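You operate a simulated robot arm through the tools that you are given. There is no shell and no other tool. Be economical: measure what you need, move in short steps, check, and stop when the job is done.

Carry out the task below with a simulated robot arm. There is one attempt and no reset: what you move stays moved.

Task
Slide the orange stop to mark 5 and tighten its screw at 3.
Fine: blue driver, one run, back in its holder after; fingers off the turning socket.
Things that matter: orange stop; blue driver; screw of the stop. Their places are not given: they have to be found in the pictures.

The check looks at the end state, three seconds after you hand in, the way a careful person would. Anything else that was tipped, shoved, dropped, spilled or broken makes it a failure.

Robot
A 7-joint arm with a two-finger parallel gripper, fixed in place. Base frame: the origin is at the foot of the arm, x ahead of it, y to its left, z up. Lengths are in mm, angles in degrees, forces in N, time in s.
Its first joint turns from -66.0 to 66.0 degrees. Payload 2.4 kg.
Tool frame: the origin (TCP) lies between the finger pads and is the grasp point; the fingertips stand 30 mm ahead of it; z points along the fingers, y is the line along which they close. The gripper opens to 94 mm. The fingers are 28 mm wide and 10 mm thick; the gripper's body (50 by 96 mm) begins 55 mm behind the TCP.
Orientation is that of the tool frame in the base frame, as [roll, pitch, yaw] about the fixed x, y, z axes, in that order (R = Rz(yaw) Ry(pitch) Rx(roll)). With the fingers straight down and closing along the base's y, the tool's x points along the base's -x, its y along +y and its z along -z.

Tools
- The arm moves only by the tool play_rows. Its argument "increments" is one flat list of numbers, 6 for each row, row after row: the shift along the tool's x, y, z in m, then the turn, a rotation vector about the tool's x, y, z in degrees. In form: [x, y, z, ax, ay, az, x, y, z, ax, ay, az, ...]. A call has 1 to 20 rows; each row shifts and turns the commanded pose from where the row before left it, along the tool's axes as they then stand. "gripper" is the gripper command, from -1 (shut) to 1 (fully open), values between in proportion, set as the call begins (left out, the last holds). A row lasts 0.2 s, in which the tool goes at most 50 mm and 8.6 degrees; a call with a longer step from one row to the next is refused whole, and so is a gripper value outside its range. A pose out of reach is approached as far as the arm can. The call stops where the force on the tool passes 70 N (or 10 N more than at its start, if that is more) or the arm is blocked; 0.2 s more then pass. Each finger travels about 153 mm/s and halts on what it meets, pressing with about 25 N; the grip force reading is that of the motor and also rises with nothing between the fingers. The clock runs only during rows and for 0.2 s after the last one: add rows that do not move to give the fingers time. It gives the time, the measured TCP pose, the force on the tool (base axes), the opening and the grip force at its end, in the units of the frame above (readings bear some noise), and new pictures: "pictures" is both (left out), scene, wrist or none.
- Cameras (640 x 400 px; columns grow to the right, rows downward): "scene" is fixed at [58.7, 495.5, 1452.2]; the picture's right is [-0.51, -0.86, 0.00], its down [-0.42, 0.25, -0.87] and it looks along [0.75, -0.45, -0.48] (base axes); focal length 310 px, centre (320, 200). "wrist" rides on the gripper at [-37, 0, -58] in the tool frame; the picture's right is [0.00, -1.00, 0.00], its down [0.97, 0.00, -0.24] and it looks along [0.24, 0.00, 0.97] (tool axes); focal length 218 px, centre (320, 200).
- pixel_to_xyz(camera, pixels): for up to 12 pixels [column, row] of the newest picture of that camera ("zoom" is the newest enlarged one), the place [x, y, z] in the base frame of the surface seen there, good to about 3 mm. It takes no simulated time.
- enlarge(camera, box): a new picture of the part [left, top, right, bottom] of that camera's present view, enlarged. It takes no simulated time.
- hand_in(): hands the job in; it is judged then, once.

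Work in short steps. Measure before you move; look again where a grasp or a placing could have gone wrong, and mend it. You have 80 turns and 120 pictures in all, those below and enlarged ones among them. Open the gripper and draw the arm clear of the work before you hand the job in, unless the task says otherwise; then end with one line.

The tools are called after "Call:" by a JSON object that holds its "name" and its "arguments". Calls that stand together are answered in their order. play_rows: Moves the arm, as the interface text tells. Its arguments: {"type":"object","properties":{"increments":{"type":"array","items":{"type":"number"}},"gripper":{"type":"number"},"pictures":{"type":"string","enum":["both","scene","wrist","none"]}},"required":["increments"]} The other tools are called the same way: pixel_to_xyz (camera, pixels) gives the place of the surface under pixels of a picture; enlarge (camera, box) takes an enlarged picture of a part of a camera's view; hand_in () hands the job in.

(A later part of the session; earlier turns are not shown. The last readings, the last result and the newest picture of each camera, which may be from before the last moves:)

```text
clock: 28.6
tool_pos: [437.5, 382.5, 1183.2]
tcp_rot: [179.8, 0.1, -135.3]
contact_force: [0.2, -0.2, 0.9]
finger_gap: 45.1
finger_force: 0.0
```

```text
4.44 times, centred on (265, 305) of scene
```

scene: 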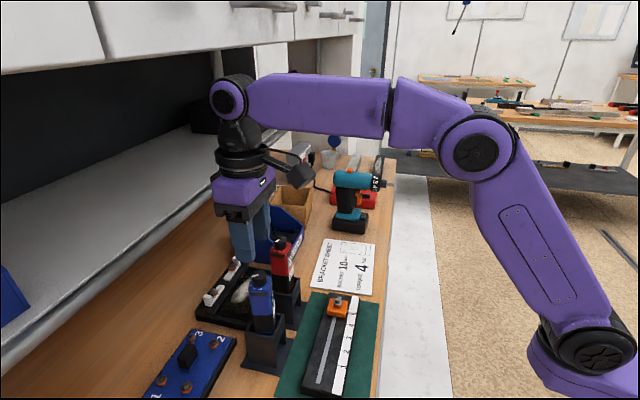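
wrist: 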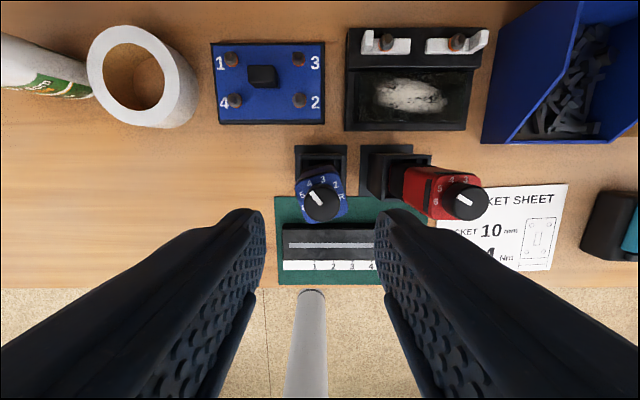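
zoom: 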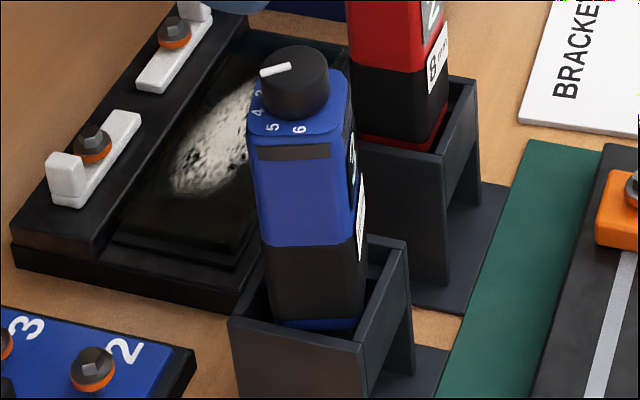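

The body turned about 16° counter-clockwise in the holder, and the stripe relative to the body is at label 4. Before gripping the body I measure the heights of the holder rim and body sections.

Call:
{"name": "pixel_to_xyz", "arguments": {"camera": "zoom", "pixels": [[300, 115], [290, 240], [310, 330], [300, 350], [240, 320], [405, 245], [370, 330], [290, 280], [360, 160], [300, 150]]}}

Call:
{"name": "pixel_to_xyz", "arguments": {"camera": "wrist", "pixels": [[321, 204], [304, 205], [339, 204], [321, 188], [321, 220], [300, 185], [345, 208], [317, 222]]}}

```text
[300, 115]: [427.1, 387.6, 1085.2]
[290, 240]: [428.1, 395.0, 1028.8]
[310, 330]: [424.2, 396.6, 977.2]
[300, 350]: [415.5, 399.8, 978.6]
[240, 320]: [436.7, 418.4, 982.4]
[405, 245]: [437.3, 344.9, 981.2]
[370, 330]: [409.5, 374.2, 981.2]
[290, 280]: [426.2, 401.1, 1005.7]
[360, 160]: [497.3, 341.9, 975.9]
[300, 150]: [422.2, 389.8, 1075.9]
```

```text
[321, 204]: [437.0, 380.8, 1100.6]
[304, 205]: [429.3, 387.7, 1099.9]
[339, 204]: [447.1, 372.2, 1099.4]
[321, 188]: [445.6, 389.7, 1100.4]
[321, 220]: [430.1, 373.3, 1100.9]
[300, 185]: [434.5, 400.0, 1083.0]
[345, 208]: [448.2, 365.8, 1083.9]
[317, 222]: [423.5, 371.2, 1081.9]
```

Holder rim is about 981, body 977–1082 and knob top 1101, with the centre at about (438,381.3). I match the body's turn (yaw -119), open to 65, and descend to TCP z≈1059.

Call:
{"name": "play_rows", "arguments": {"increments": [0.0005, -0.001, 0, 0, 0, -8, 0, 0, 0, 0, 0, -8, 0, 0, 0.03, 0, 0, 0, 0, 0, 0.035, 0, 0, 0, 0, 0, 0.03, 0, 0, 0, 0, 0, 0.028, 0, 0, 0, 0, 0, 0, 0, 0, 0], "gripper": 0.38}}

```text
clock: 30.2
tool_pos: [437.9, 382.6, 1058.4]
tcp_rot: [180.0, 0.1, -119.1]
contact_force: [-0.9, -0.7, 0.2]
finger_gap: 65.0
finger_force: 0.1
```

scene: 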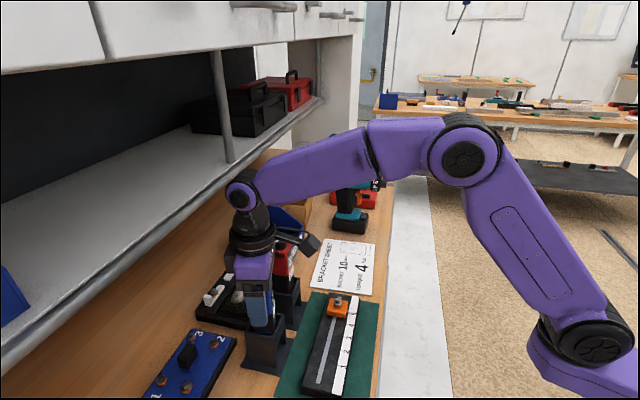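
wrist: 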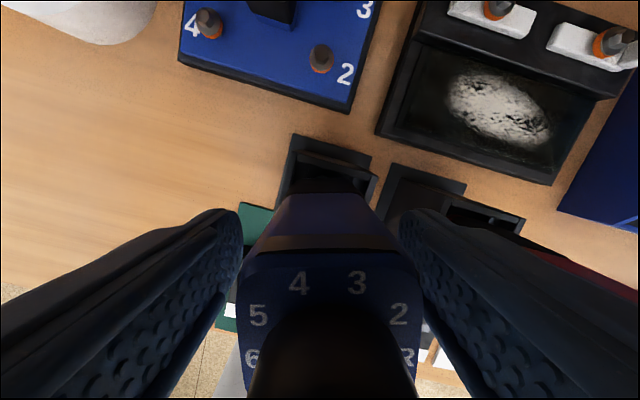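

Body is square between the fingers. I close on it.

Call:
{"name": "play_rows", "arguments": {"increments": [0, -0.001, 0, 0, 0, 0, 0, 0, 0, 0, 0, 0, 0, 0, 0, 0, 0, 0], "gripper": -0.6, "pictures": "wrist"}}

```text
clock: 31.0
tool_pos: [437.6, 382.5, 1058.6]
tcp_rot: [180.0, 0.1, -119.1]
contact_force: [0.6, -2.8, -0.1]
finger_gap: 40.3
finger_force: 25.1
```

wrist: 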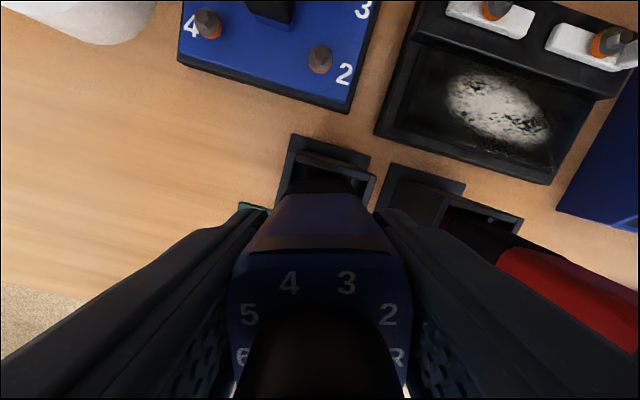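

Body held (gap 40.3). I turn it back 16° to square it in the holder, then look at the display.

Call:
{"name": "play_rows", "arguments": {"increments": [0, 0, 0, 0, 0, 4, 0, 0, 0, 0, 0, 4, 0, 0, 0, 0, 0, 4, 0, 0, 0, 0, 0, 4, 0, 0, 0, 0, 0, 0]}}

Call:
{"name": "enlarge", "arguments": {"camera": "scene", "box": [230, 260, 300, 350]}}

```text
clock: 32.2
tool_pos: [437.6, 381.9, 1059.1]
tcp_rot: [180.0, 0.1, -135.1]
contact_force: [-1.6, -0.5, -0.5]
finger_gap: 40.5
finger_force: 25.0
```

scene: 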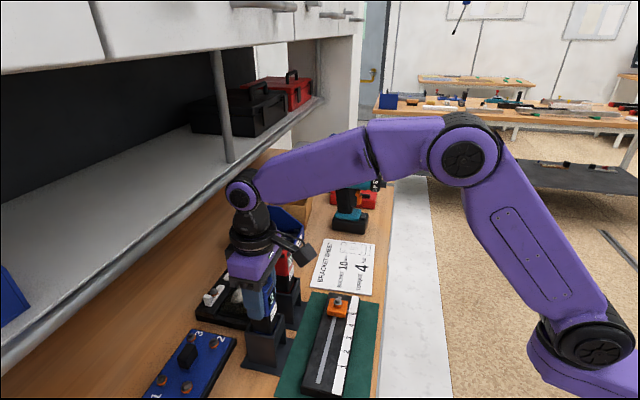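
wrist: 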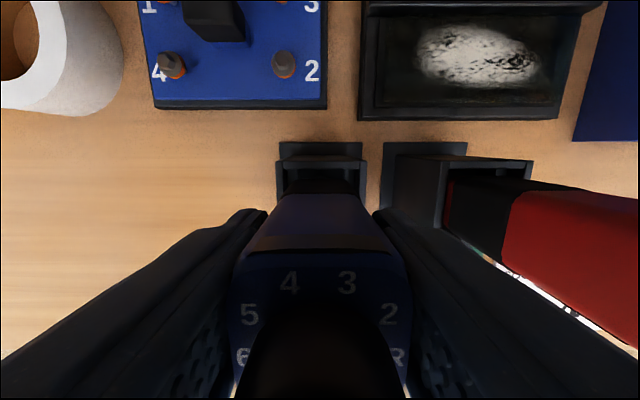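

```text
4.44 times, centred on (265, 305) of scene
```

zoom: 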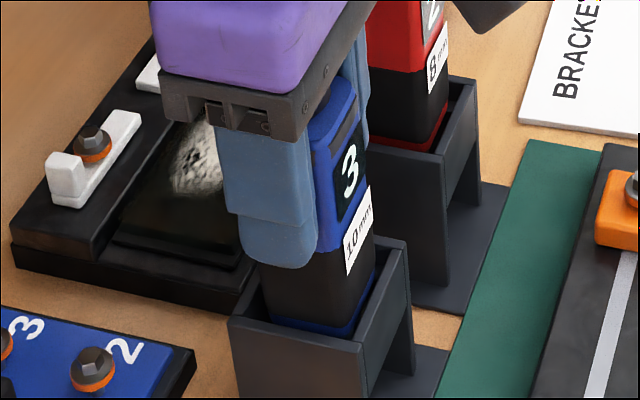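

The display reads 3. I lift the driver straight up 110 mm.

Call:
{"name": "play_rows", "arguments": {"increments": [0, 0, -0.01, 0, 0, 0, 0, 0, -0.02, 0, 0, 0, 0, 0, -0.02, 0, 0, 0, 0, 0, -0.02, 0, 0, 0, 0, 0, -0.02, 0, 0, 0, 0, 0, -0.02, 0, 0, 0, 0, 0, 0, 0, 0, 0]}}

Call:
{"name": "enlarge", "arguments": {"camera": "scene", "box": [210, 220, 320, 380]}}

```text
clock: 33.8
tool_pos: [436.6, 381.8, 1169.3]
tcp_rot: [179.9, 0.1, -135.0]
contact_force: [0.1, 0.4, -5.0]
finger_gap: 40.5
finger_force: 25.3
```

scene: 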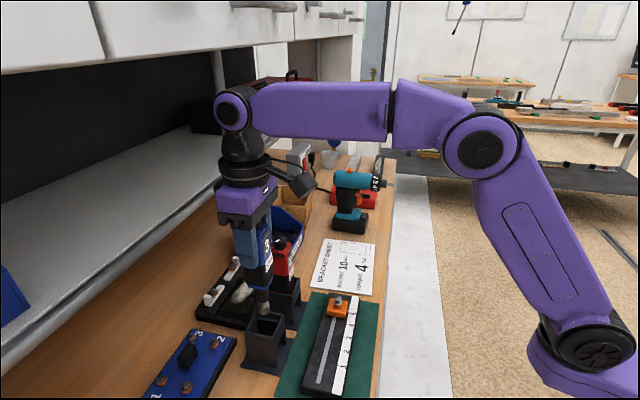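
wrist: 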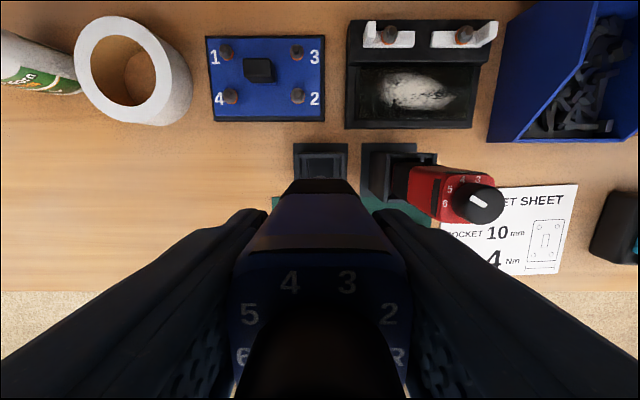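

```text
2.50 times, centred on (265, 300) of scene
```

zoom: 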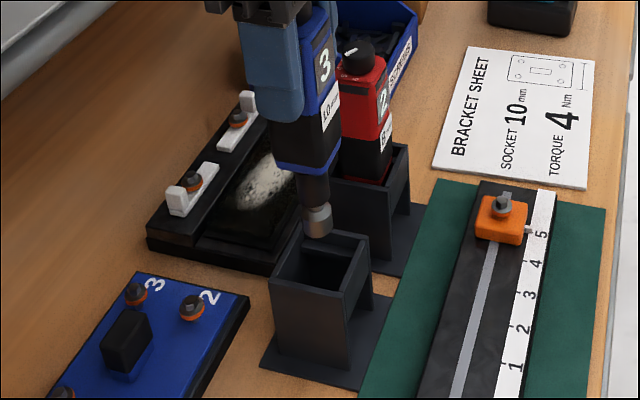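

The driver is out of the holder with its socket at zoom (318,225). I measure the socket and body to locate the driver axis relative to the TCP.

Call:
{"name": "enlarge", "arguments": {"camera": "scene", "box": [245, 230, 295, 320]}}

Call:
{"name": "pixel_to_xyz", "arguments": {"camera": "zoom", "pixels": [[320, 370], [320, 350], [300, 350], [340, 350], [320, 330], [310, 300], [330, 300], [280, 225], [310, 235], [345, 215], [320, 360]]}}

```text
4.44 times, centred on (270, 275) of scene
```

zoom: 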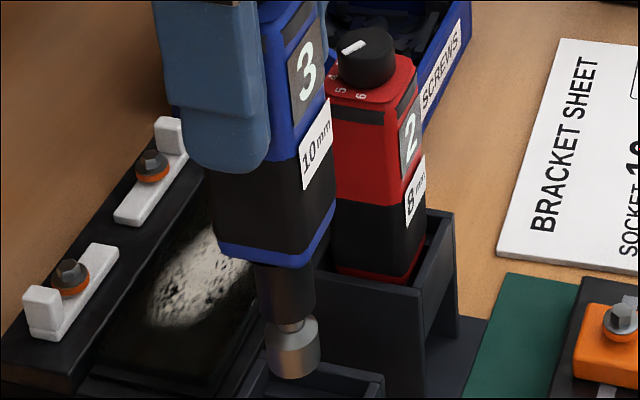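

```text
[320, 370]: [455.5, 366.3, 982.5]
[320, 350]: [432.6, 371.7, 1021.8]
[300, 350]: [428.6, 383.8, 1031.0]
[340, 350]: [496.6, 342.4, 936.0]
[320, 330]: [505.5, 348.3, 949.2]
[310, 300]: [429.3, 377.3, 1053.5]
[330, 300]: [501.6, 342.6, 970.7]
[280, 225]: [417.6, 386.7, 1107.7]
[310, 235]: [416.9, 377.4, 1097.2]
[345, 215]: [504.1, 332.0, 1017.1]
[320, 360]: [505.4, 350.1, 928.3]
```

I sample the socket's surface more densely around zoom column 292.

Call:
{"name": "pixel_to_xyz", "arguments": {"camera": "zoom", "pixels": [[292, 372], [292, 378], [292, 360], [292, 345], [272, 350], [312, 350], [280, 350], [265, 285], [285, 285], [305, 285], [270, 370], [312, 368]]}}

```text
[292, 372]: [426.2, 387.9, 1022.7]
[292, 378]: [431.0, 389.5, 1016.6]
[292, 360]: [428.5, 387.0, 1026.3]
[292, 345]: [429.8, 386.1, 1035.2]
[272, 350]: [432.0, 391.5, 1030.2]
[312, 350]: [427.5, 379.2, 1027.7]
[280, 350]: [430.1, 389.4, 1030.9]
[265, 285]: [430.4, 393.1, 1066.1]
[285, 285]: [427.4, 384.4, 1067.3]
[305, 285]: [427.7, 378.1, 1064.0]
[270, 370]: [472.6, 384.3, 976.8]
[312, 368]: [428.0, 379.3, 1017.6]
```

The socket axis is about (437.5,381.5), essentially the TCP, and its tip is about 154 mm below the TCP. I carry it in an L path, away from the red driver, to above the screw at about (435.5,222.5).

Call:
{"name": "play_rows", "arguments": {"increments": [0.0285, 0, 0, 0, 0, 0, 0.0285, 0, 0, 0, 0, 0, 0.0285, 0, 0, 0, 0, 0, 0.0285, 0, 0, 0, 0, 0, 0, -0.028, 0, 0, 0, 0, 0, -0.028, 0, 0, 0, 0, 0, -0.028, 0, 0, 0, 0, 0, -0.0276, 0, 0, 0, 0, 0, 0, 0.03, 0, 0, 0, 0, 0, 0, 0, 0, 0, 0, 0, 0, 0, 0, 0], "pictures": "scene"}}

Call:
{"name": "enlarge", "arguments": {"camera": "scene", "box": [310, 250, 370, 330]}}

```text
clock: 36.2
tool_pos: [436.1, 222.9, 1140.2]
tcp_rot: [179.9, 0.1, -135.1]
contact_force: [-0.6, 0.0, -5.1]
finger_gap: 40.2
finger_force: 24.9
```

scene: 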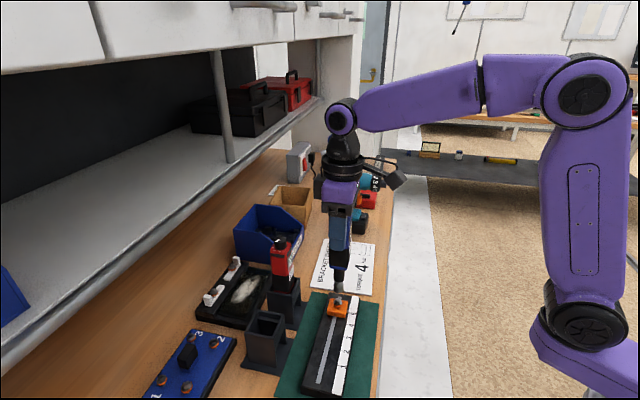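

```text
5.00 times, centred on (340, 290) of scene
```

zoom: 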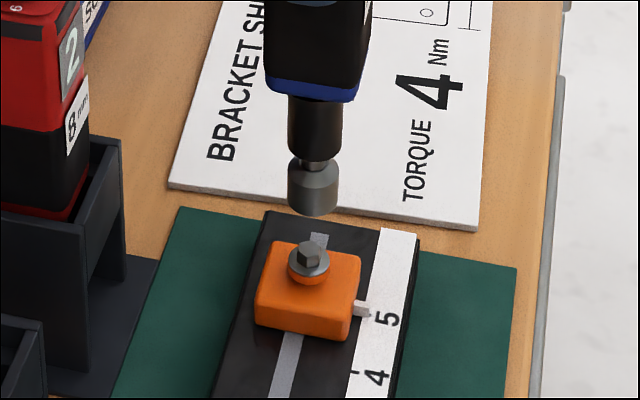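

In the scene the columns agree (socket 338.6, screw 338.0 with perspective). I check the depth direction by measuring the socket and screw surfaces.

Call:
{"name": "pixel_to_xyz", "arguments": {"camera": "zoom", "pixels": [[313, 185], [313, 195], [313, 205], [313, 212], [295, 190], [331, 190], [310, 245], [310, 250], [304, 262], [310, 276], [295, 265], [325, 265]]}}

Call:
{"name": "enlarge", "arguments": {"camera": "wrist", "box": [220, 120, 420, 260]}}

```text
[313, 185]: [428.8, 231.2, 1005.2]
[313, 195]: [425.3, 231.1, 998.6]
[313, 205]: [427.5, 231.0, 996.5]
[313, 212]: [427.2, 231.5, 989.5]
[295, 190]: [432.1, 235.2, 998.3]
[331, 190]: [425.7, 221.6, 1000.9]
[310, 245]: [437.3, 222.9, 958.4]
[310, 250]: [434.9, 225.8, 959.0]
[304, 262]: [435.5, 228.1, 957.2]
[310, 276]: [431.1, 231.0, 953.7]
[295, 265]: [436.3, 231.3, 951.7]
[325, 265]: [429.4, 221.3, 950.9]
```

```text
2.86 times, centred on (320, 190) of wrist
```

zoom: 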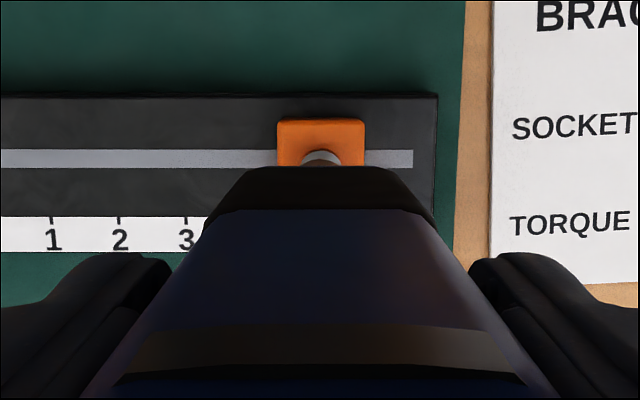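

Socket and screw agree within about 1 mm. I lower 22 mm, to just above the hex head.

Call:
{"name": "play_rows", "arguments": {"increments": [0, 0, 0.012, 0, 0, 0, 0, 0, 0.01, 0, 0, 0, 0, 0, 0, 0, 0, 0], "pictures": "scene"}}

Call:
{"name": "enlarge", "arguments": {"camera": "scene", "box": [320, 270, 360, 320]}}

```text
clock: 37.0
tool_pos: [436.4, 222.6, 1118.1]
tcp_rot: [179.8, 0.1, -134.9]
contact_force: [0.4, 0.1, -4.6]
finger_gap: 40.5
finger_force: 25.1
```

scene: 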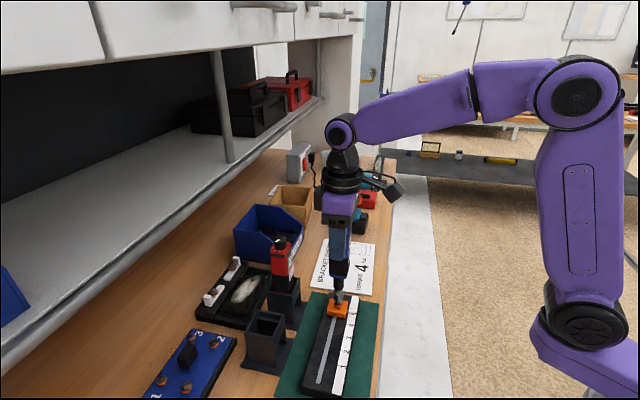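

```text
8.00 times, centred on (340, 295) of scene
```

zoom: 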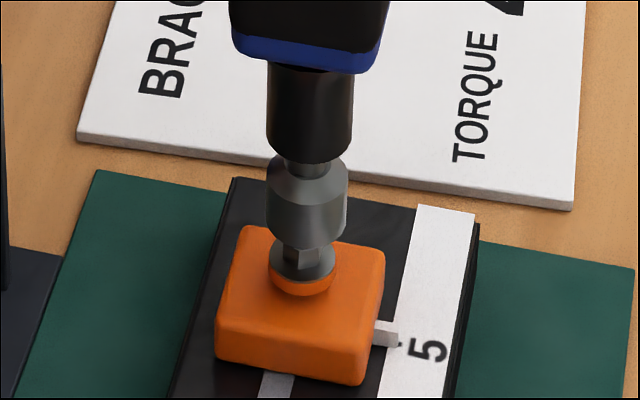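

The socket sits centred above the hex. I lower in 1.5 mm rows and watch the force.

Call:
{"name": "play_rows", "arguments": {"increments": [0, 0, 0.0015, 0, 0, 0, 0, 0, 0.0015, 0, 0, 0, 0, 0, 0.0015, 0, 0, 0, 0, 0, 0.0015, 0, 0, 0], "pictures": "scene"}}

Call:
{"name": "enlarge", "arguments": {"camera": "scene", "box": [320, 260, 360, 310]}}

```text
clock: 38.0
tool_pos: [435.9, 222.8, 1111.1]
tcp_rot: [179.9, 0.1, -135.0]
contact_force: [0.0, -0.2, -4.4]
finger_gap: 40.4
finger_force: 25.1
```

scene: 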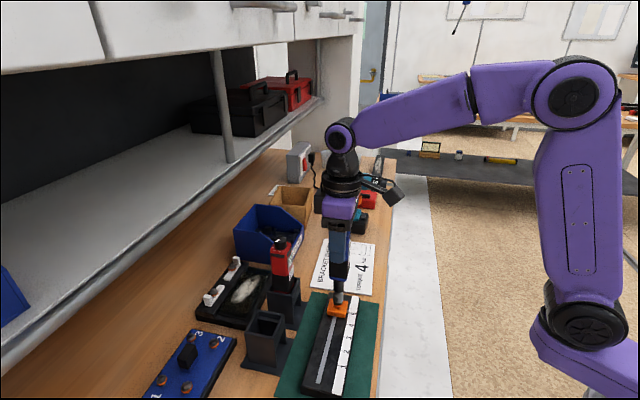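

```text
8.00 times, centred on (340, 285) of scene
```

zoom: 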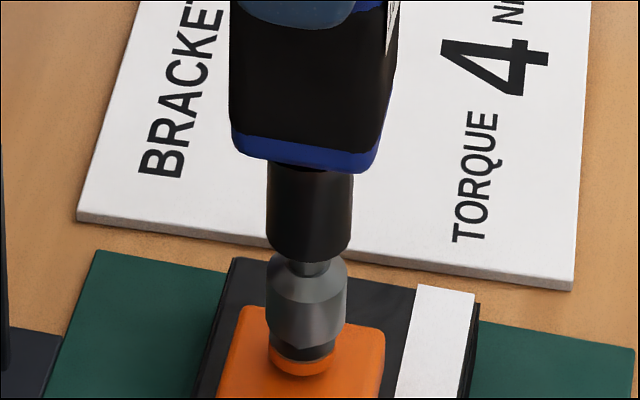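

The socket is starting over the hex with no contact force yet. I continue down.

Call:
{"name": "play_rows", "arguments": {"increments": [0, 0, 0.0015, 0, 0, 0, 0, 0, 0.0015, 0, 0, 0, 0, 0, 0.001, 0, 0, 0], "pictures": "scene"}}

Call:
{"name": "enlarge", "arguments": {"camera": "scene", "box": [320, 260, 360, 310]}}

```text
clock: 38.8
tool_pos: [437.8, 222.4, 1107.7]
tcp_rot: [180.0, 0.0, -135.0]
contact_force: [0.3, 0.7, -5.4]
finger_gap: 40.5
finger_force: 25.4
```

scene: 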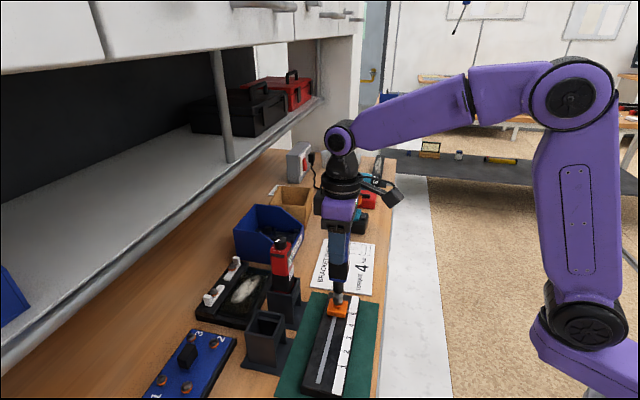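

```text
8.00 times, centred on (340, 285) of scene
```

zoom: 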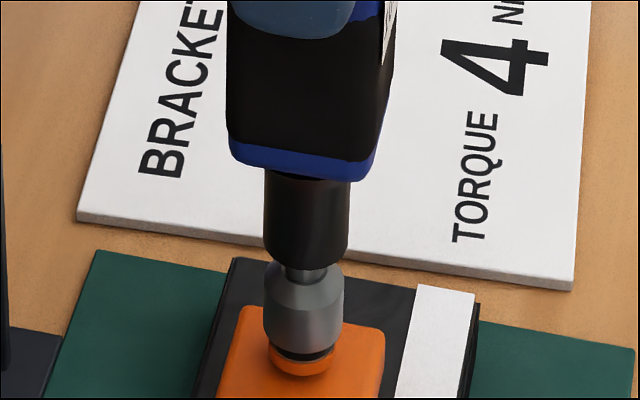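

The socket has slipped over the hex with no force yet. I continue down 4 mm more.

Call:
{"name": "play_rows", "arguments": {"increments": [0, 0, 0.0015, 0, 0, 0, 0, 0, 0.0015, 0, 0, 0, 0, 0, 0.001, 0, 0, 0], "pictures": "scene"}}

Call:
{"name": "enlarge", "arguments": {"camera": "scene", "box": [320, 240, 370, 310]}}

```text
clock: 39.6
tool_pos: [437.1, 222.9, 1104.4]
tcp_rot: [179.8, 0.2, -135.0]
contact_force: [-1.3, 0.3, 2.3]
finger_gap: 40.4
finger_force: 24.9
```

scene: 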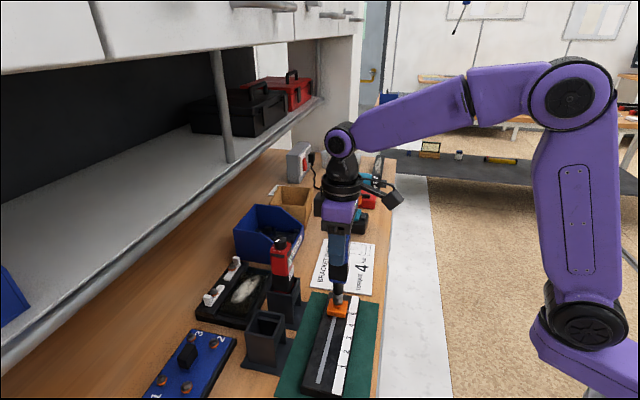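

```text
5.71 times, centred on (345, 275) of scene
```

zoom: 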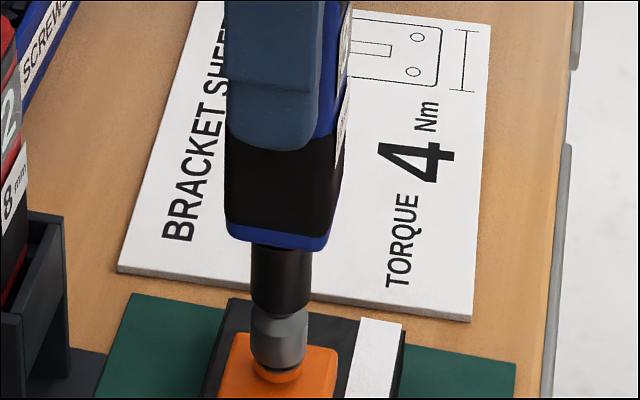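

First contact: the force has changed by about 7 N. I press a further 3 mm gently and hold.

Call:
{"name": "play_rows", "arguments": {"increments": [0, 0, 0.001, 0, 0, 0, 0, 0, 0.001, 0, 0, 0, 0, 0, 0.001, 0, 0, 0, 0, 0, 0, 0, 0, 0], "pictures": "scene"}}

Call:
{"name": "enlarge", "arguments": {"camera": "scene", "box": [320, 240, 370, 310]}}

```text
clock: 40.6
tool_pos: [437.8, 220.8, 1101.4]
tcp_rot: [179.9, 0.0, -135.0]
contact_force: [0.3, 2.1, 1.0]
finger_gap: 40.4
finger_force: 24.7
```

scene: 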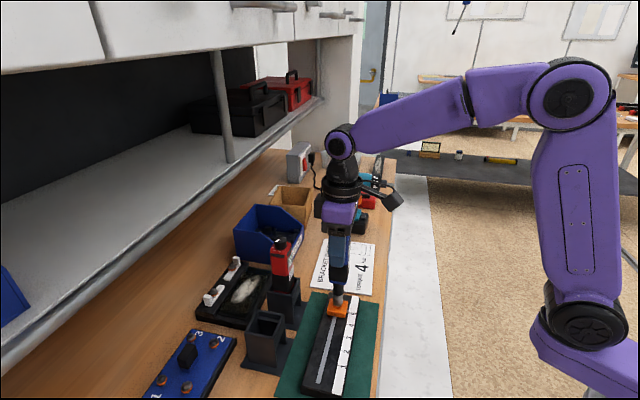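

```text
5.71 times, centred on (345, 275) of scene
```

zoom: 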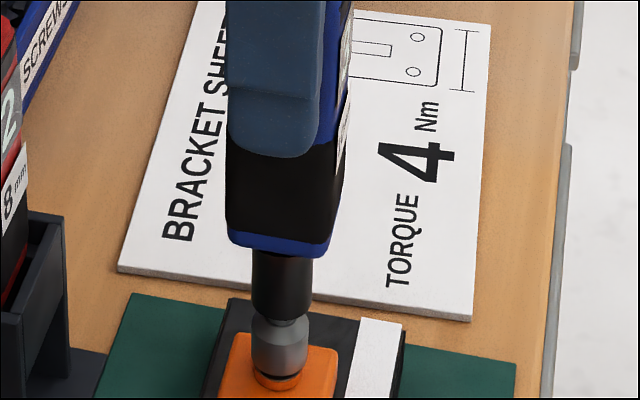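

The driver went down with the force steady at about 6 N net, so it may be running. I hold for a second and check.

Call:
{"name": "play_rows", "arguments": {"increments": [0, 0, 0, 0, 0, 0, 0, 0, 0, 0, 0, 0, 0, 0, 0, 0, 0, 0, 0, 0, 0, 0, 0, 0, 0, 0, 0, 0, 0, 0], "pictures": "both"}}

Call:
{"name": "enlarge", "arguments": {"camera": "scene", "box": [320, 210, 370, 310]}}

Call:
{"name": "enlarge", "arguments": {"camera": "scene", "box": [325, 280, 355, 320]}}

```text
clock: 41.8
tool_pos: [437.4, 222.2, 1100.8]
tcp_rot: [179.8, 0.1, -135.1]
contact_force: [-0.2, 1.8, 1.4]
finger_gap: 40.2
finger_force: 25.2
```

scene: 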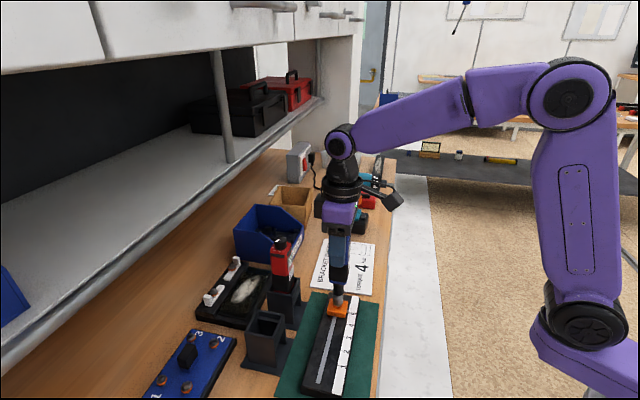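
wrist: 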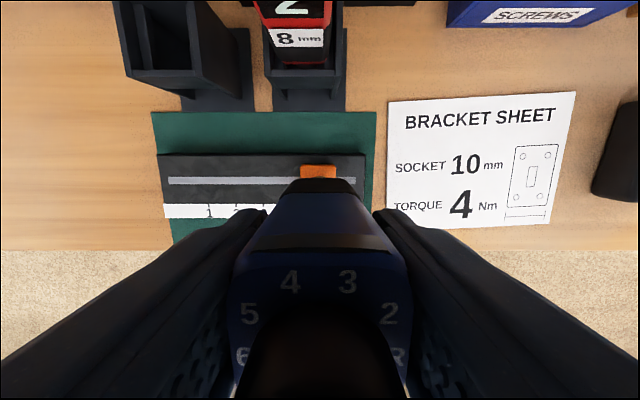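

```text
4.00 times, centred on (345, 260) of scene
```

zoom: 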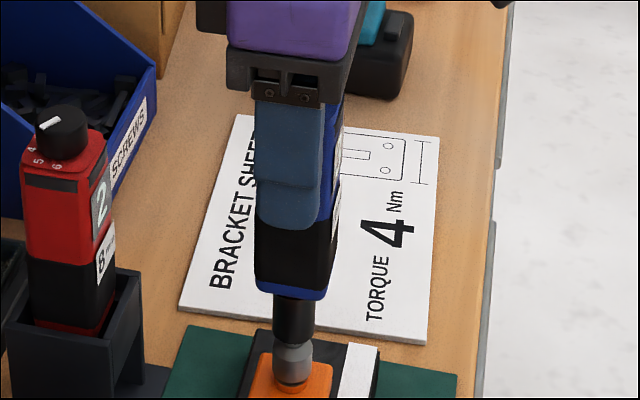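

```text
10.00 times, centred on (340, 300) of scene
```

zoom: 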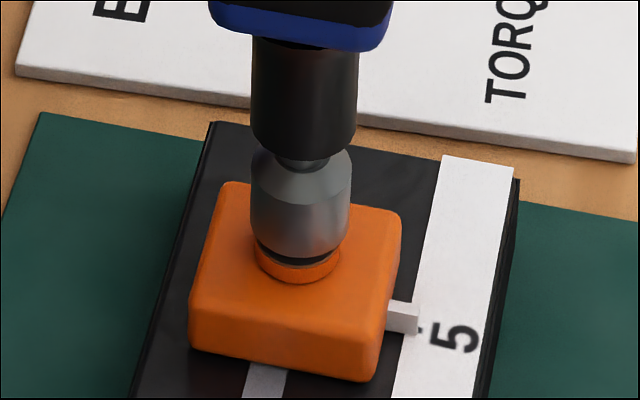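

The head still stands on its orange collar, so the screw is not tight; the spring nose is only partly pushed. I press 3 mm more and hold.

Call:
{"name": "play_rows", "arguments": {"increments": [0, 0, 0.001, 0, 0, 0, 0, 0, 0.001, 0, 0, 0, 0, 0, 0.001, 0, 0, 0, 0, 0, 0, 0, 0, 0], "pictures": "scene"}}

Call:
{"name": "enlarge", "arguments": {"camera": "scene", "box": [325, 280, 355, 320]}}

```text
clock: 42.8
tool_pos: [438.0, 221.6, 1097.0]
tcp_rot: [179.9, 0.1, -135.1]
contact_force: [2.8, -0.2, 2.5]
finger_gap: 40.5
finger_force: 25.1
```

scene: 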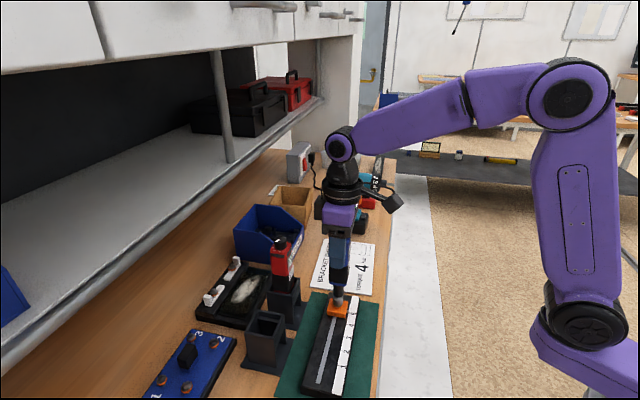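

```text
10.00 times, centred on (340, 300) of scene
```

zoom: 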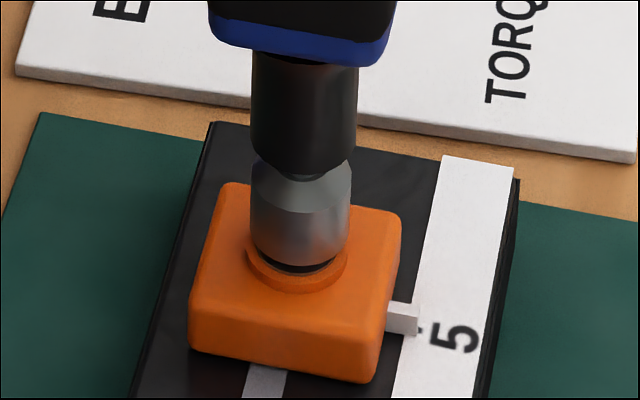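

The nose is compressing and the head is lower. I keep pressing in 1 mm steps while watching the force.

Call:
{"name": "play_rows", "arguments": {"increments": [0, 0, 0.001, 0, 0, 0, 0, 0, 0.001, 0, 0, 0, 0, 0, 0, 0, 0, 0, 0, 0, 0, 0, 0, 0, 0, 0, 0, 0, 0, 0], "pictures": "scene"}}

Call:
{"name": "enlarge", "arguments": {"camera": "scene", "box": [325, 280, 355, 320]}}

Call:
{"name": "enlarge", "arguments": {"camera": "scene", "box": [320, 200, 370, 280]}}

```text
clock: 44.0
tool_pos: [436.9, 223.1, 1094.6]
tcp_rot: [179.9, 0.1, -135.1]
contact_force: [-2.1, -1.6, 12.0]
finger_gap: 40.4
finger_force: 24.5
```

scene: 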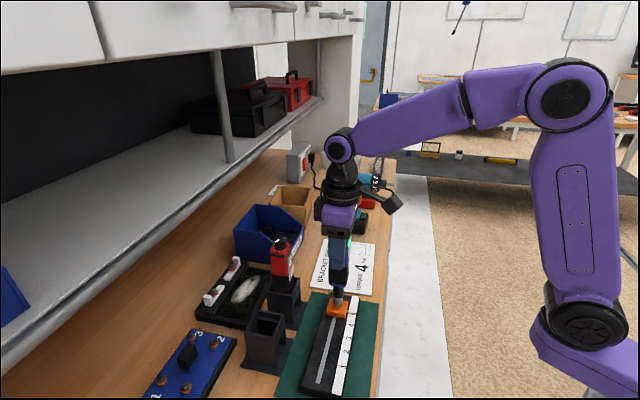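

```text
10.00 times, centred on (340, 300) of scene
```

zoom: 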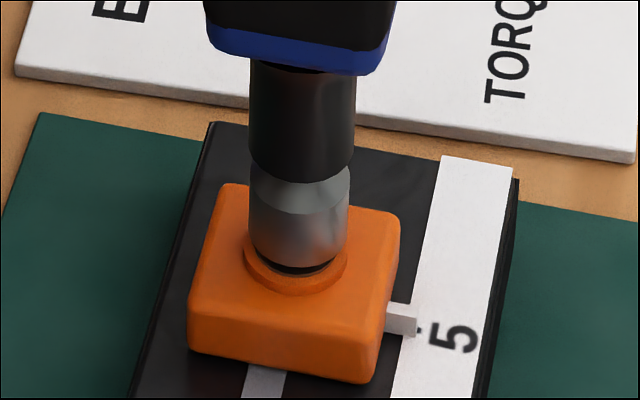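

```text
5.00 times, centred on (345, 240) of scene
```

zoom: 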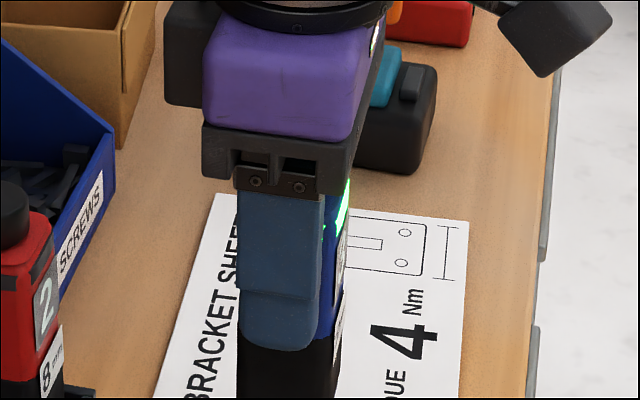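

The driver's band now glows green and the force has risen to 12 N: it has run. I hold one more second without pressing further, to be sure it finished.

Call:
{"name": "play_rows", "arguments": {"increments": [0, 0, 0, 0, 0, 0, 0, 0, 0, 0, 0, 0, 0, 0, 0, 0, 0, 0, 0, 0, 0, 0, 0, 0, 0, 0, 0, 0, 0, 0], "pictures": "both"}}

Call:
{"name": "enlarge", "arguments": {"camera": "scene", "box": [320, 220, 370, 320]}}

```text
clock: 45.2
tool_pos: [437.4, 222.7, 1094.7]
tcp_rot: [179.9, 0.0, -135.0]
contact_force: [-2.0, -1.0, 13.3]
finger_gap: 40.2
finger_force: 25.4
```

scene: 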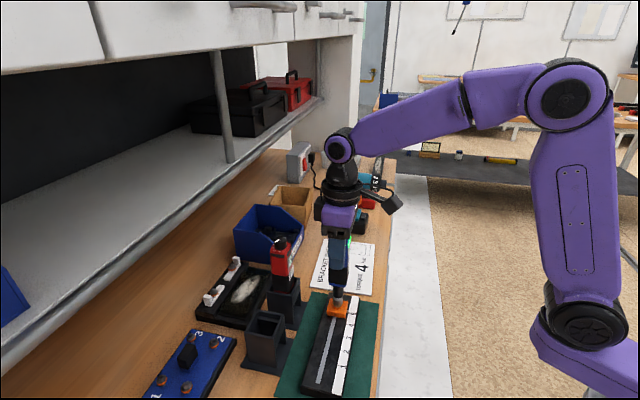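
wrist: 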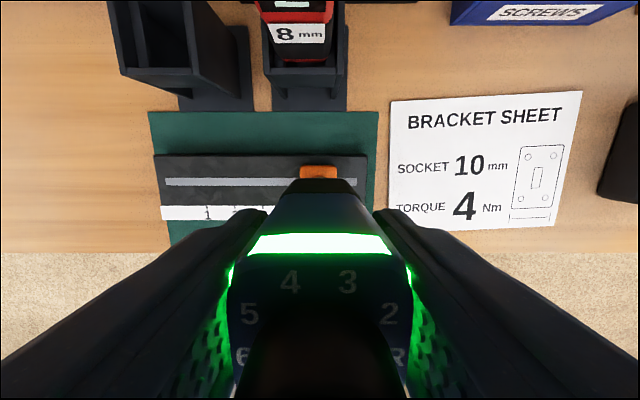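

```text
4.00 times, centred on (345, 270) of scene
```

zoom: 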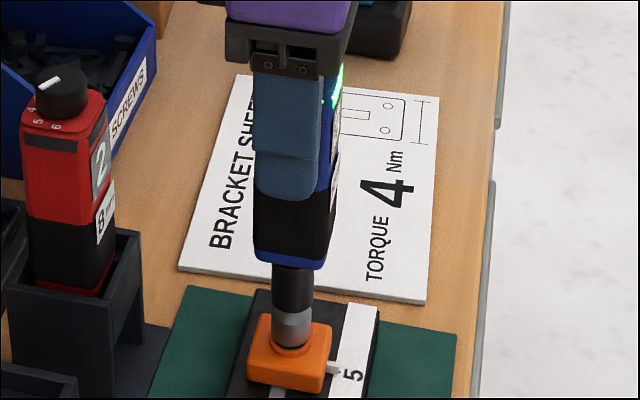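

The green light is steady, so the run is complete. I lift straight up 74 mm.

Call:
{"name": "play_rows", "arguments": {"increments": [0, 0, -0.004, 0, 0, 0, 0, 0, -0.01, 0, 0, 0, 0, 0, -0.02, 0, 0, 0, 0, 0, -0.02, 0, 0, 0, 0, 0, -0.02, 0, 0, 0, 0, 0, 0, 0, 0, 0], "pictures": "scene"}}

Call:
{"name": "enlarge", "arguments": {"camera": "scene", "box": [310, 230, 380, 330]}}

Call:
{"name": "enlarge", "arguments": {"camera": "scene", "box": [325, 280, 355, 320]}}

```text
clock: 46.6
tool_pos: [435.3, 224.8, 1171.2]
tcp_rot: [180.0, 0.0, -134.9]
contact_force: [0.3, 0.4, -4.1]
finger_gap: 40.4
finger_force: 24.5
```

scene: 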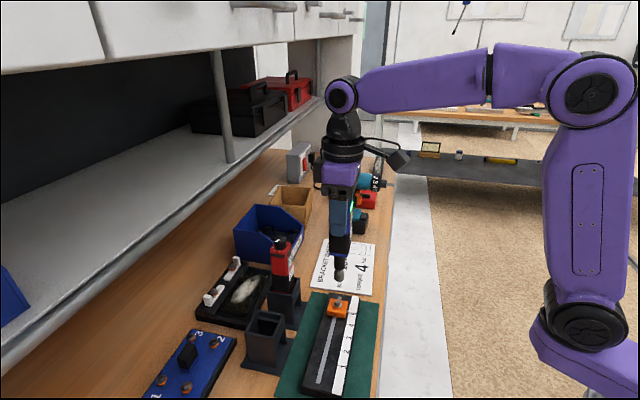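

```text
4.00 times, centred on (345, 280) of scene
```

zoom: 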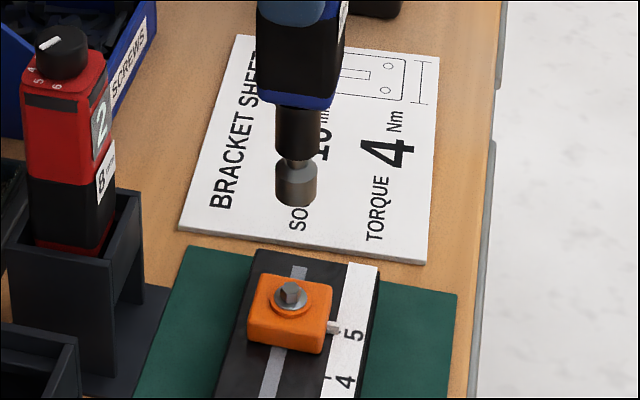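

```text
10.00 times, centred on (340, 300) of scene
```

zoom: 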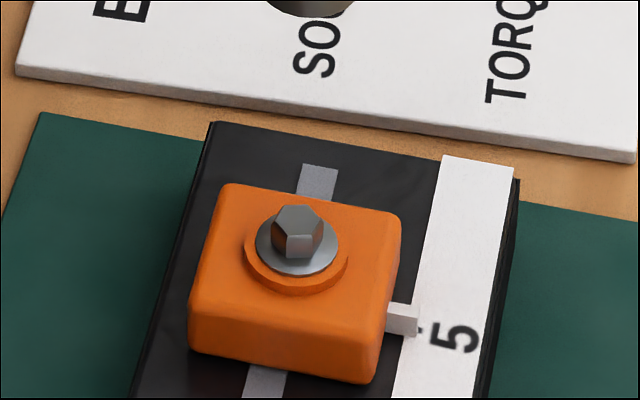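

The screw is seated in its collar and the pointer is at 5. I carry the driver back along the reverse L path to above the holder.

Call:
{"name": "play_rows", "arguments": {"increments": [0, 0.028, 0, 0, 0, 0, 0, 0.028, 0, 0, 0, 0, 0, 0.028, 0, 0, 0, 0, 0, 0.0276, 0, 0, 0, 0, -0.0285, 0, 0, 0, 0, 0, -0.0285, 0, 0, 0, 0, 0, -0.0285, 0, 0, 0, 0, 0, -0.0285, 0, 0, 0, 0, 0, 0, 0, 0, 0, 0, 0, 0, 0, 0, 0, 0, 0], "pictures": "both"}}

Call:
{"name": "enlarge", "arguments": {"camera": "scene", "box": [230, 260, 310, 370]}}

```text
clock: 48.8
tool_pos: [437.2, 381.3, 1170.6]
tcp_rot: [179.9, 0.1, -135.0]
contact_force: [0.5, 0.3, -4.6]
finger_gap: 40.4
finger_force: 24.9
```

scene: 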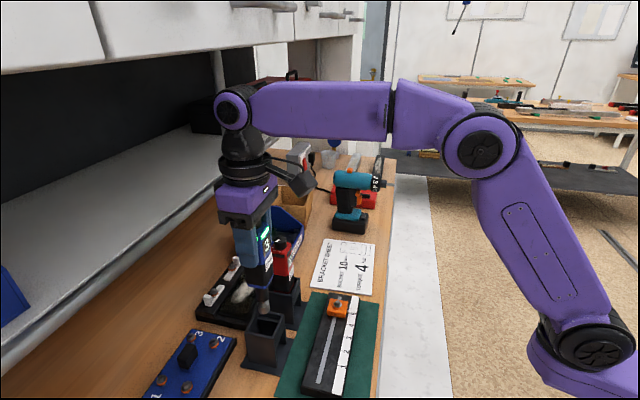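
wrist: 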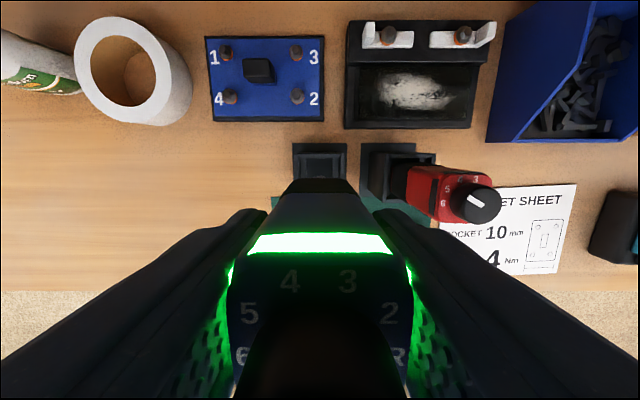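

```text
3.64 times, centred on (270, 315) of scene
```

zoom: 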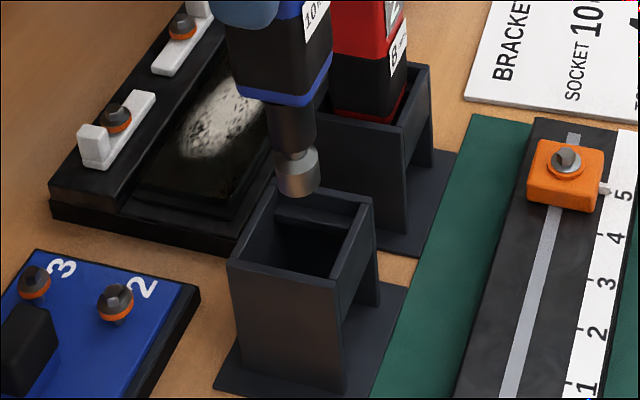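

Pose equals the lift-out pose, with the socket above the holder opening. I lower 97 mm in modest steps.

Call:
{"name": "play_rows", "arguments": {"increments": [0, 0, 0.015, 0, 0, 0, 0, 0, 0.015, 0, 0, 0, 0, 0, 0.015, 0, 0, 0, 0, 0, 0.015, 0, 0, 0, 0, 0, 0.015, 0, 0, 0, 0, 0, 0.012, 0, 0, 0, 0, 0, 0.01, 0, 0, 0, 0, 0, 0, 0, 0, 0], "pictures": "scene"}}

Call:
{"name": "enlarge", "arguments": {"camera": "scene", "box": [230, 260, 310, 370]}}

```text
clock: 50.6
tool_pos: [438.6, 382.6, 1072.4]
tcp_rot: [179.9, 0.0, -135.0]
contact_force: [0.3, -0.3, -3.9]
finger_gap: 40.5
finger_force: 25.0
```

scene: 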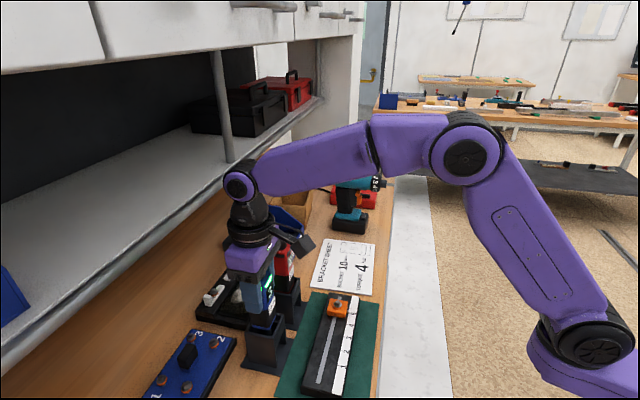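

```text
3.64 times, centred on (270, 315) of scene
```

zoom: 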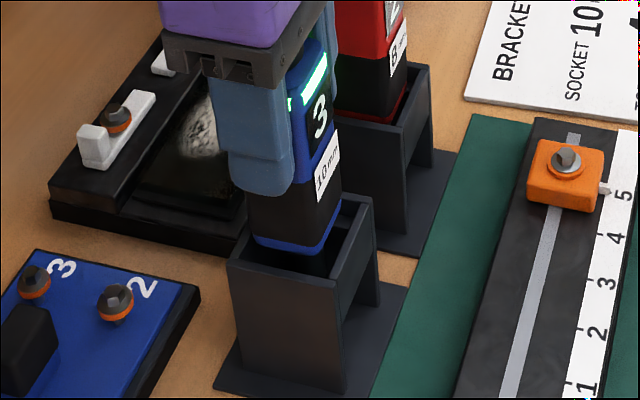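

The driver is entering the holder freely, with about 13 mm left. I lower the rest slowly, checking the force.

Call:
{"name": "play_rows", "arguments": {"increments": [0, 0, 0.003, 0, 0, 0, 0, 0, 0.003, 0, 0, 0, 0, 0, 0.003, 0, 0, 0, 0, 0, 0.002, 0, 0, 0, 0, 0, 0.001, 0, 0, 0, 0, 0, 0, 0, 0, 0], "pictures": "scene"}}

Call:
{"name": "enlarge", "arguments": {"camera": "scene", "box": [230, 260, 310, 370]}}

```text
clock: 52.0
tool_pos: [438.7, 382.5, 1060.3]
tcp_rot: [179.9, 0.1, -135.0]
contact_force: [0.0, 0.1, -5.1]
finger_gap: 40.0
finger_force: 25.4
```

scene: 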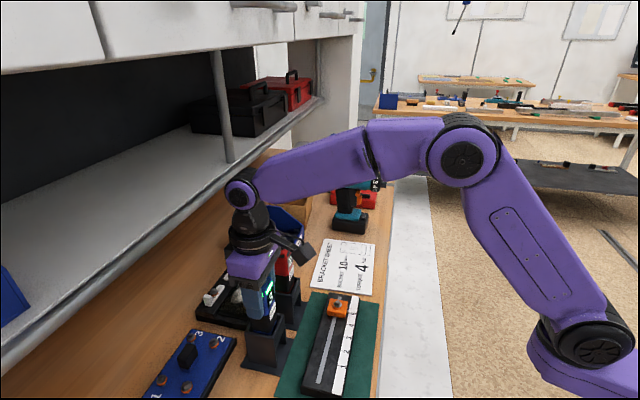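

```text
3.64 times, centred on (270, 315) of scene
```

zoom: 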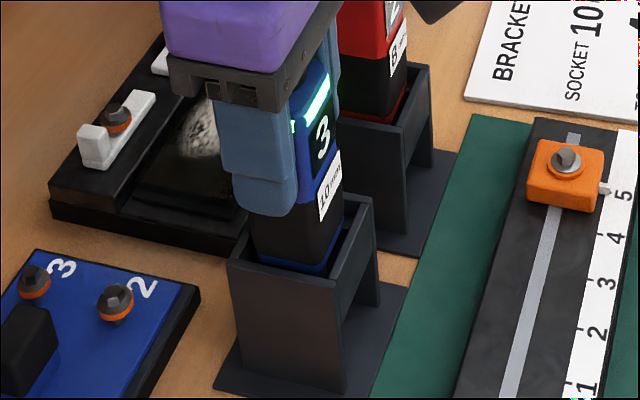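

It still hangs freely at -5 N. I lower in 0.7 mm steps to contact.

Call:
{"name": "play_rows", "arguments": {"increments": [0, 0, 0.0007, 0, 0, 0, 0, 0, 0.0007, 0, 0, 0, 0, 0, 0.0007, 0, 0, 0, 0, 0, 0, 0, 0, 0], "pictures": "none"}}

```text
clock: 53.0
tool_pos: [438.0, 382.7, 1060.0]
tcp_rot: [179.9, 0.2, -135.0]
contact_force: [1.5, -0.8, 0.8]
finger_gap: 40.4
finger_force: 25.1
```

It is resting now (force about 0). I open the fingers and rise straight up.

Call:
{"name": "play_rows", "arguments": {"increments": [0, 0, 0, 0, 0, 0, 0, 0, 0, 0, 0, 0, 0, 0, 0, 0, 0, 0], "gripper": 0.3, "pictures": "wrist"}}

Call:
{"name": "play_rows", "arguments": {"increments": [0, 0, -0.02, 0, 0, 0, 0, 0, -0.03, 0, 0, 0, 0, 0, -0.04, 0, 0, 0, 0, 0, -0.04, 0, 0, 0, 0, 0, 0, 0, 0, 0], "pictures": "both"}}

Call:
{"name": "enlarge", "arguments": {"camera": "scene", "box": [230, 250, 310, 370]}}

```text
clock: 53.8
tool_pos: [437.8, 380.7, 1059.0]
tcp_rot: [180.0, 0.0, -135.1]
contact_force: [-0.1, -0.2, 1.7]
finger_gap: 61.1
finger_force: 0.0
```

wrist: 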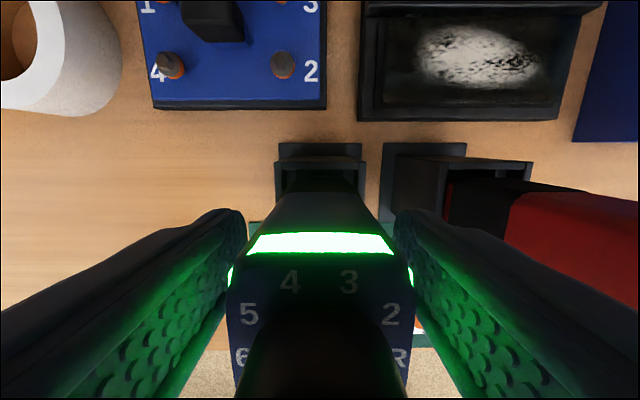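

```text
clock: 55.0
tool_pos: [442.1, 381.3, 1187.4]
tcp_rot: [179.9, 0.1, -135.2]
contact_force: [0.3, 0.6, -0.4]
finger_gap: 61.2
finger_force: 0.0
```

scene: 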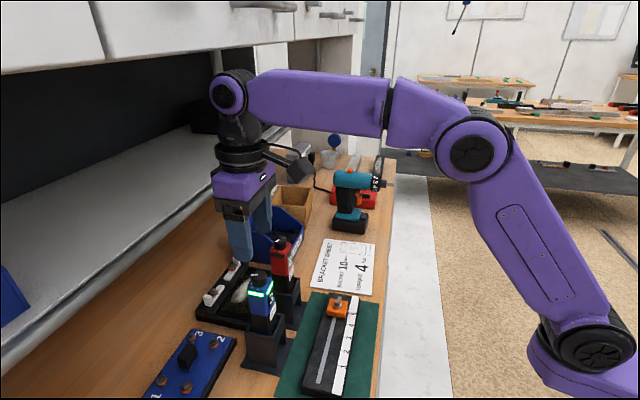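
wrist: 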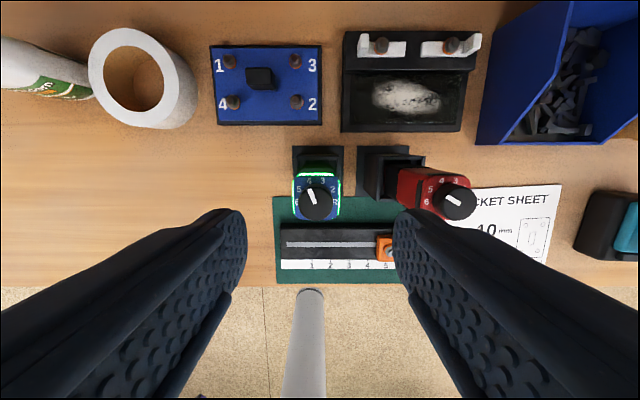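

```text
3.33 times, centred on (270, 310) of scene
```

zoom: 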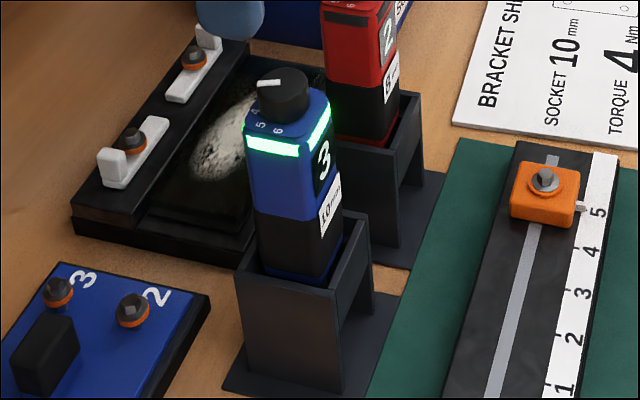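

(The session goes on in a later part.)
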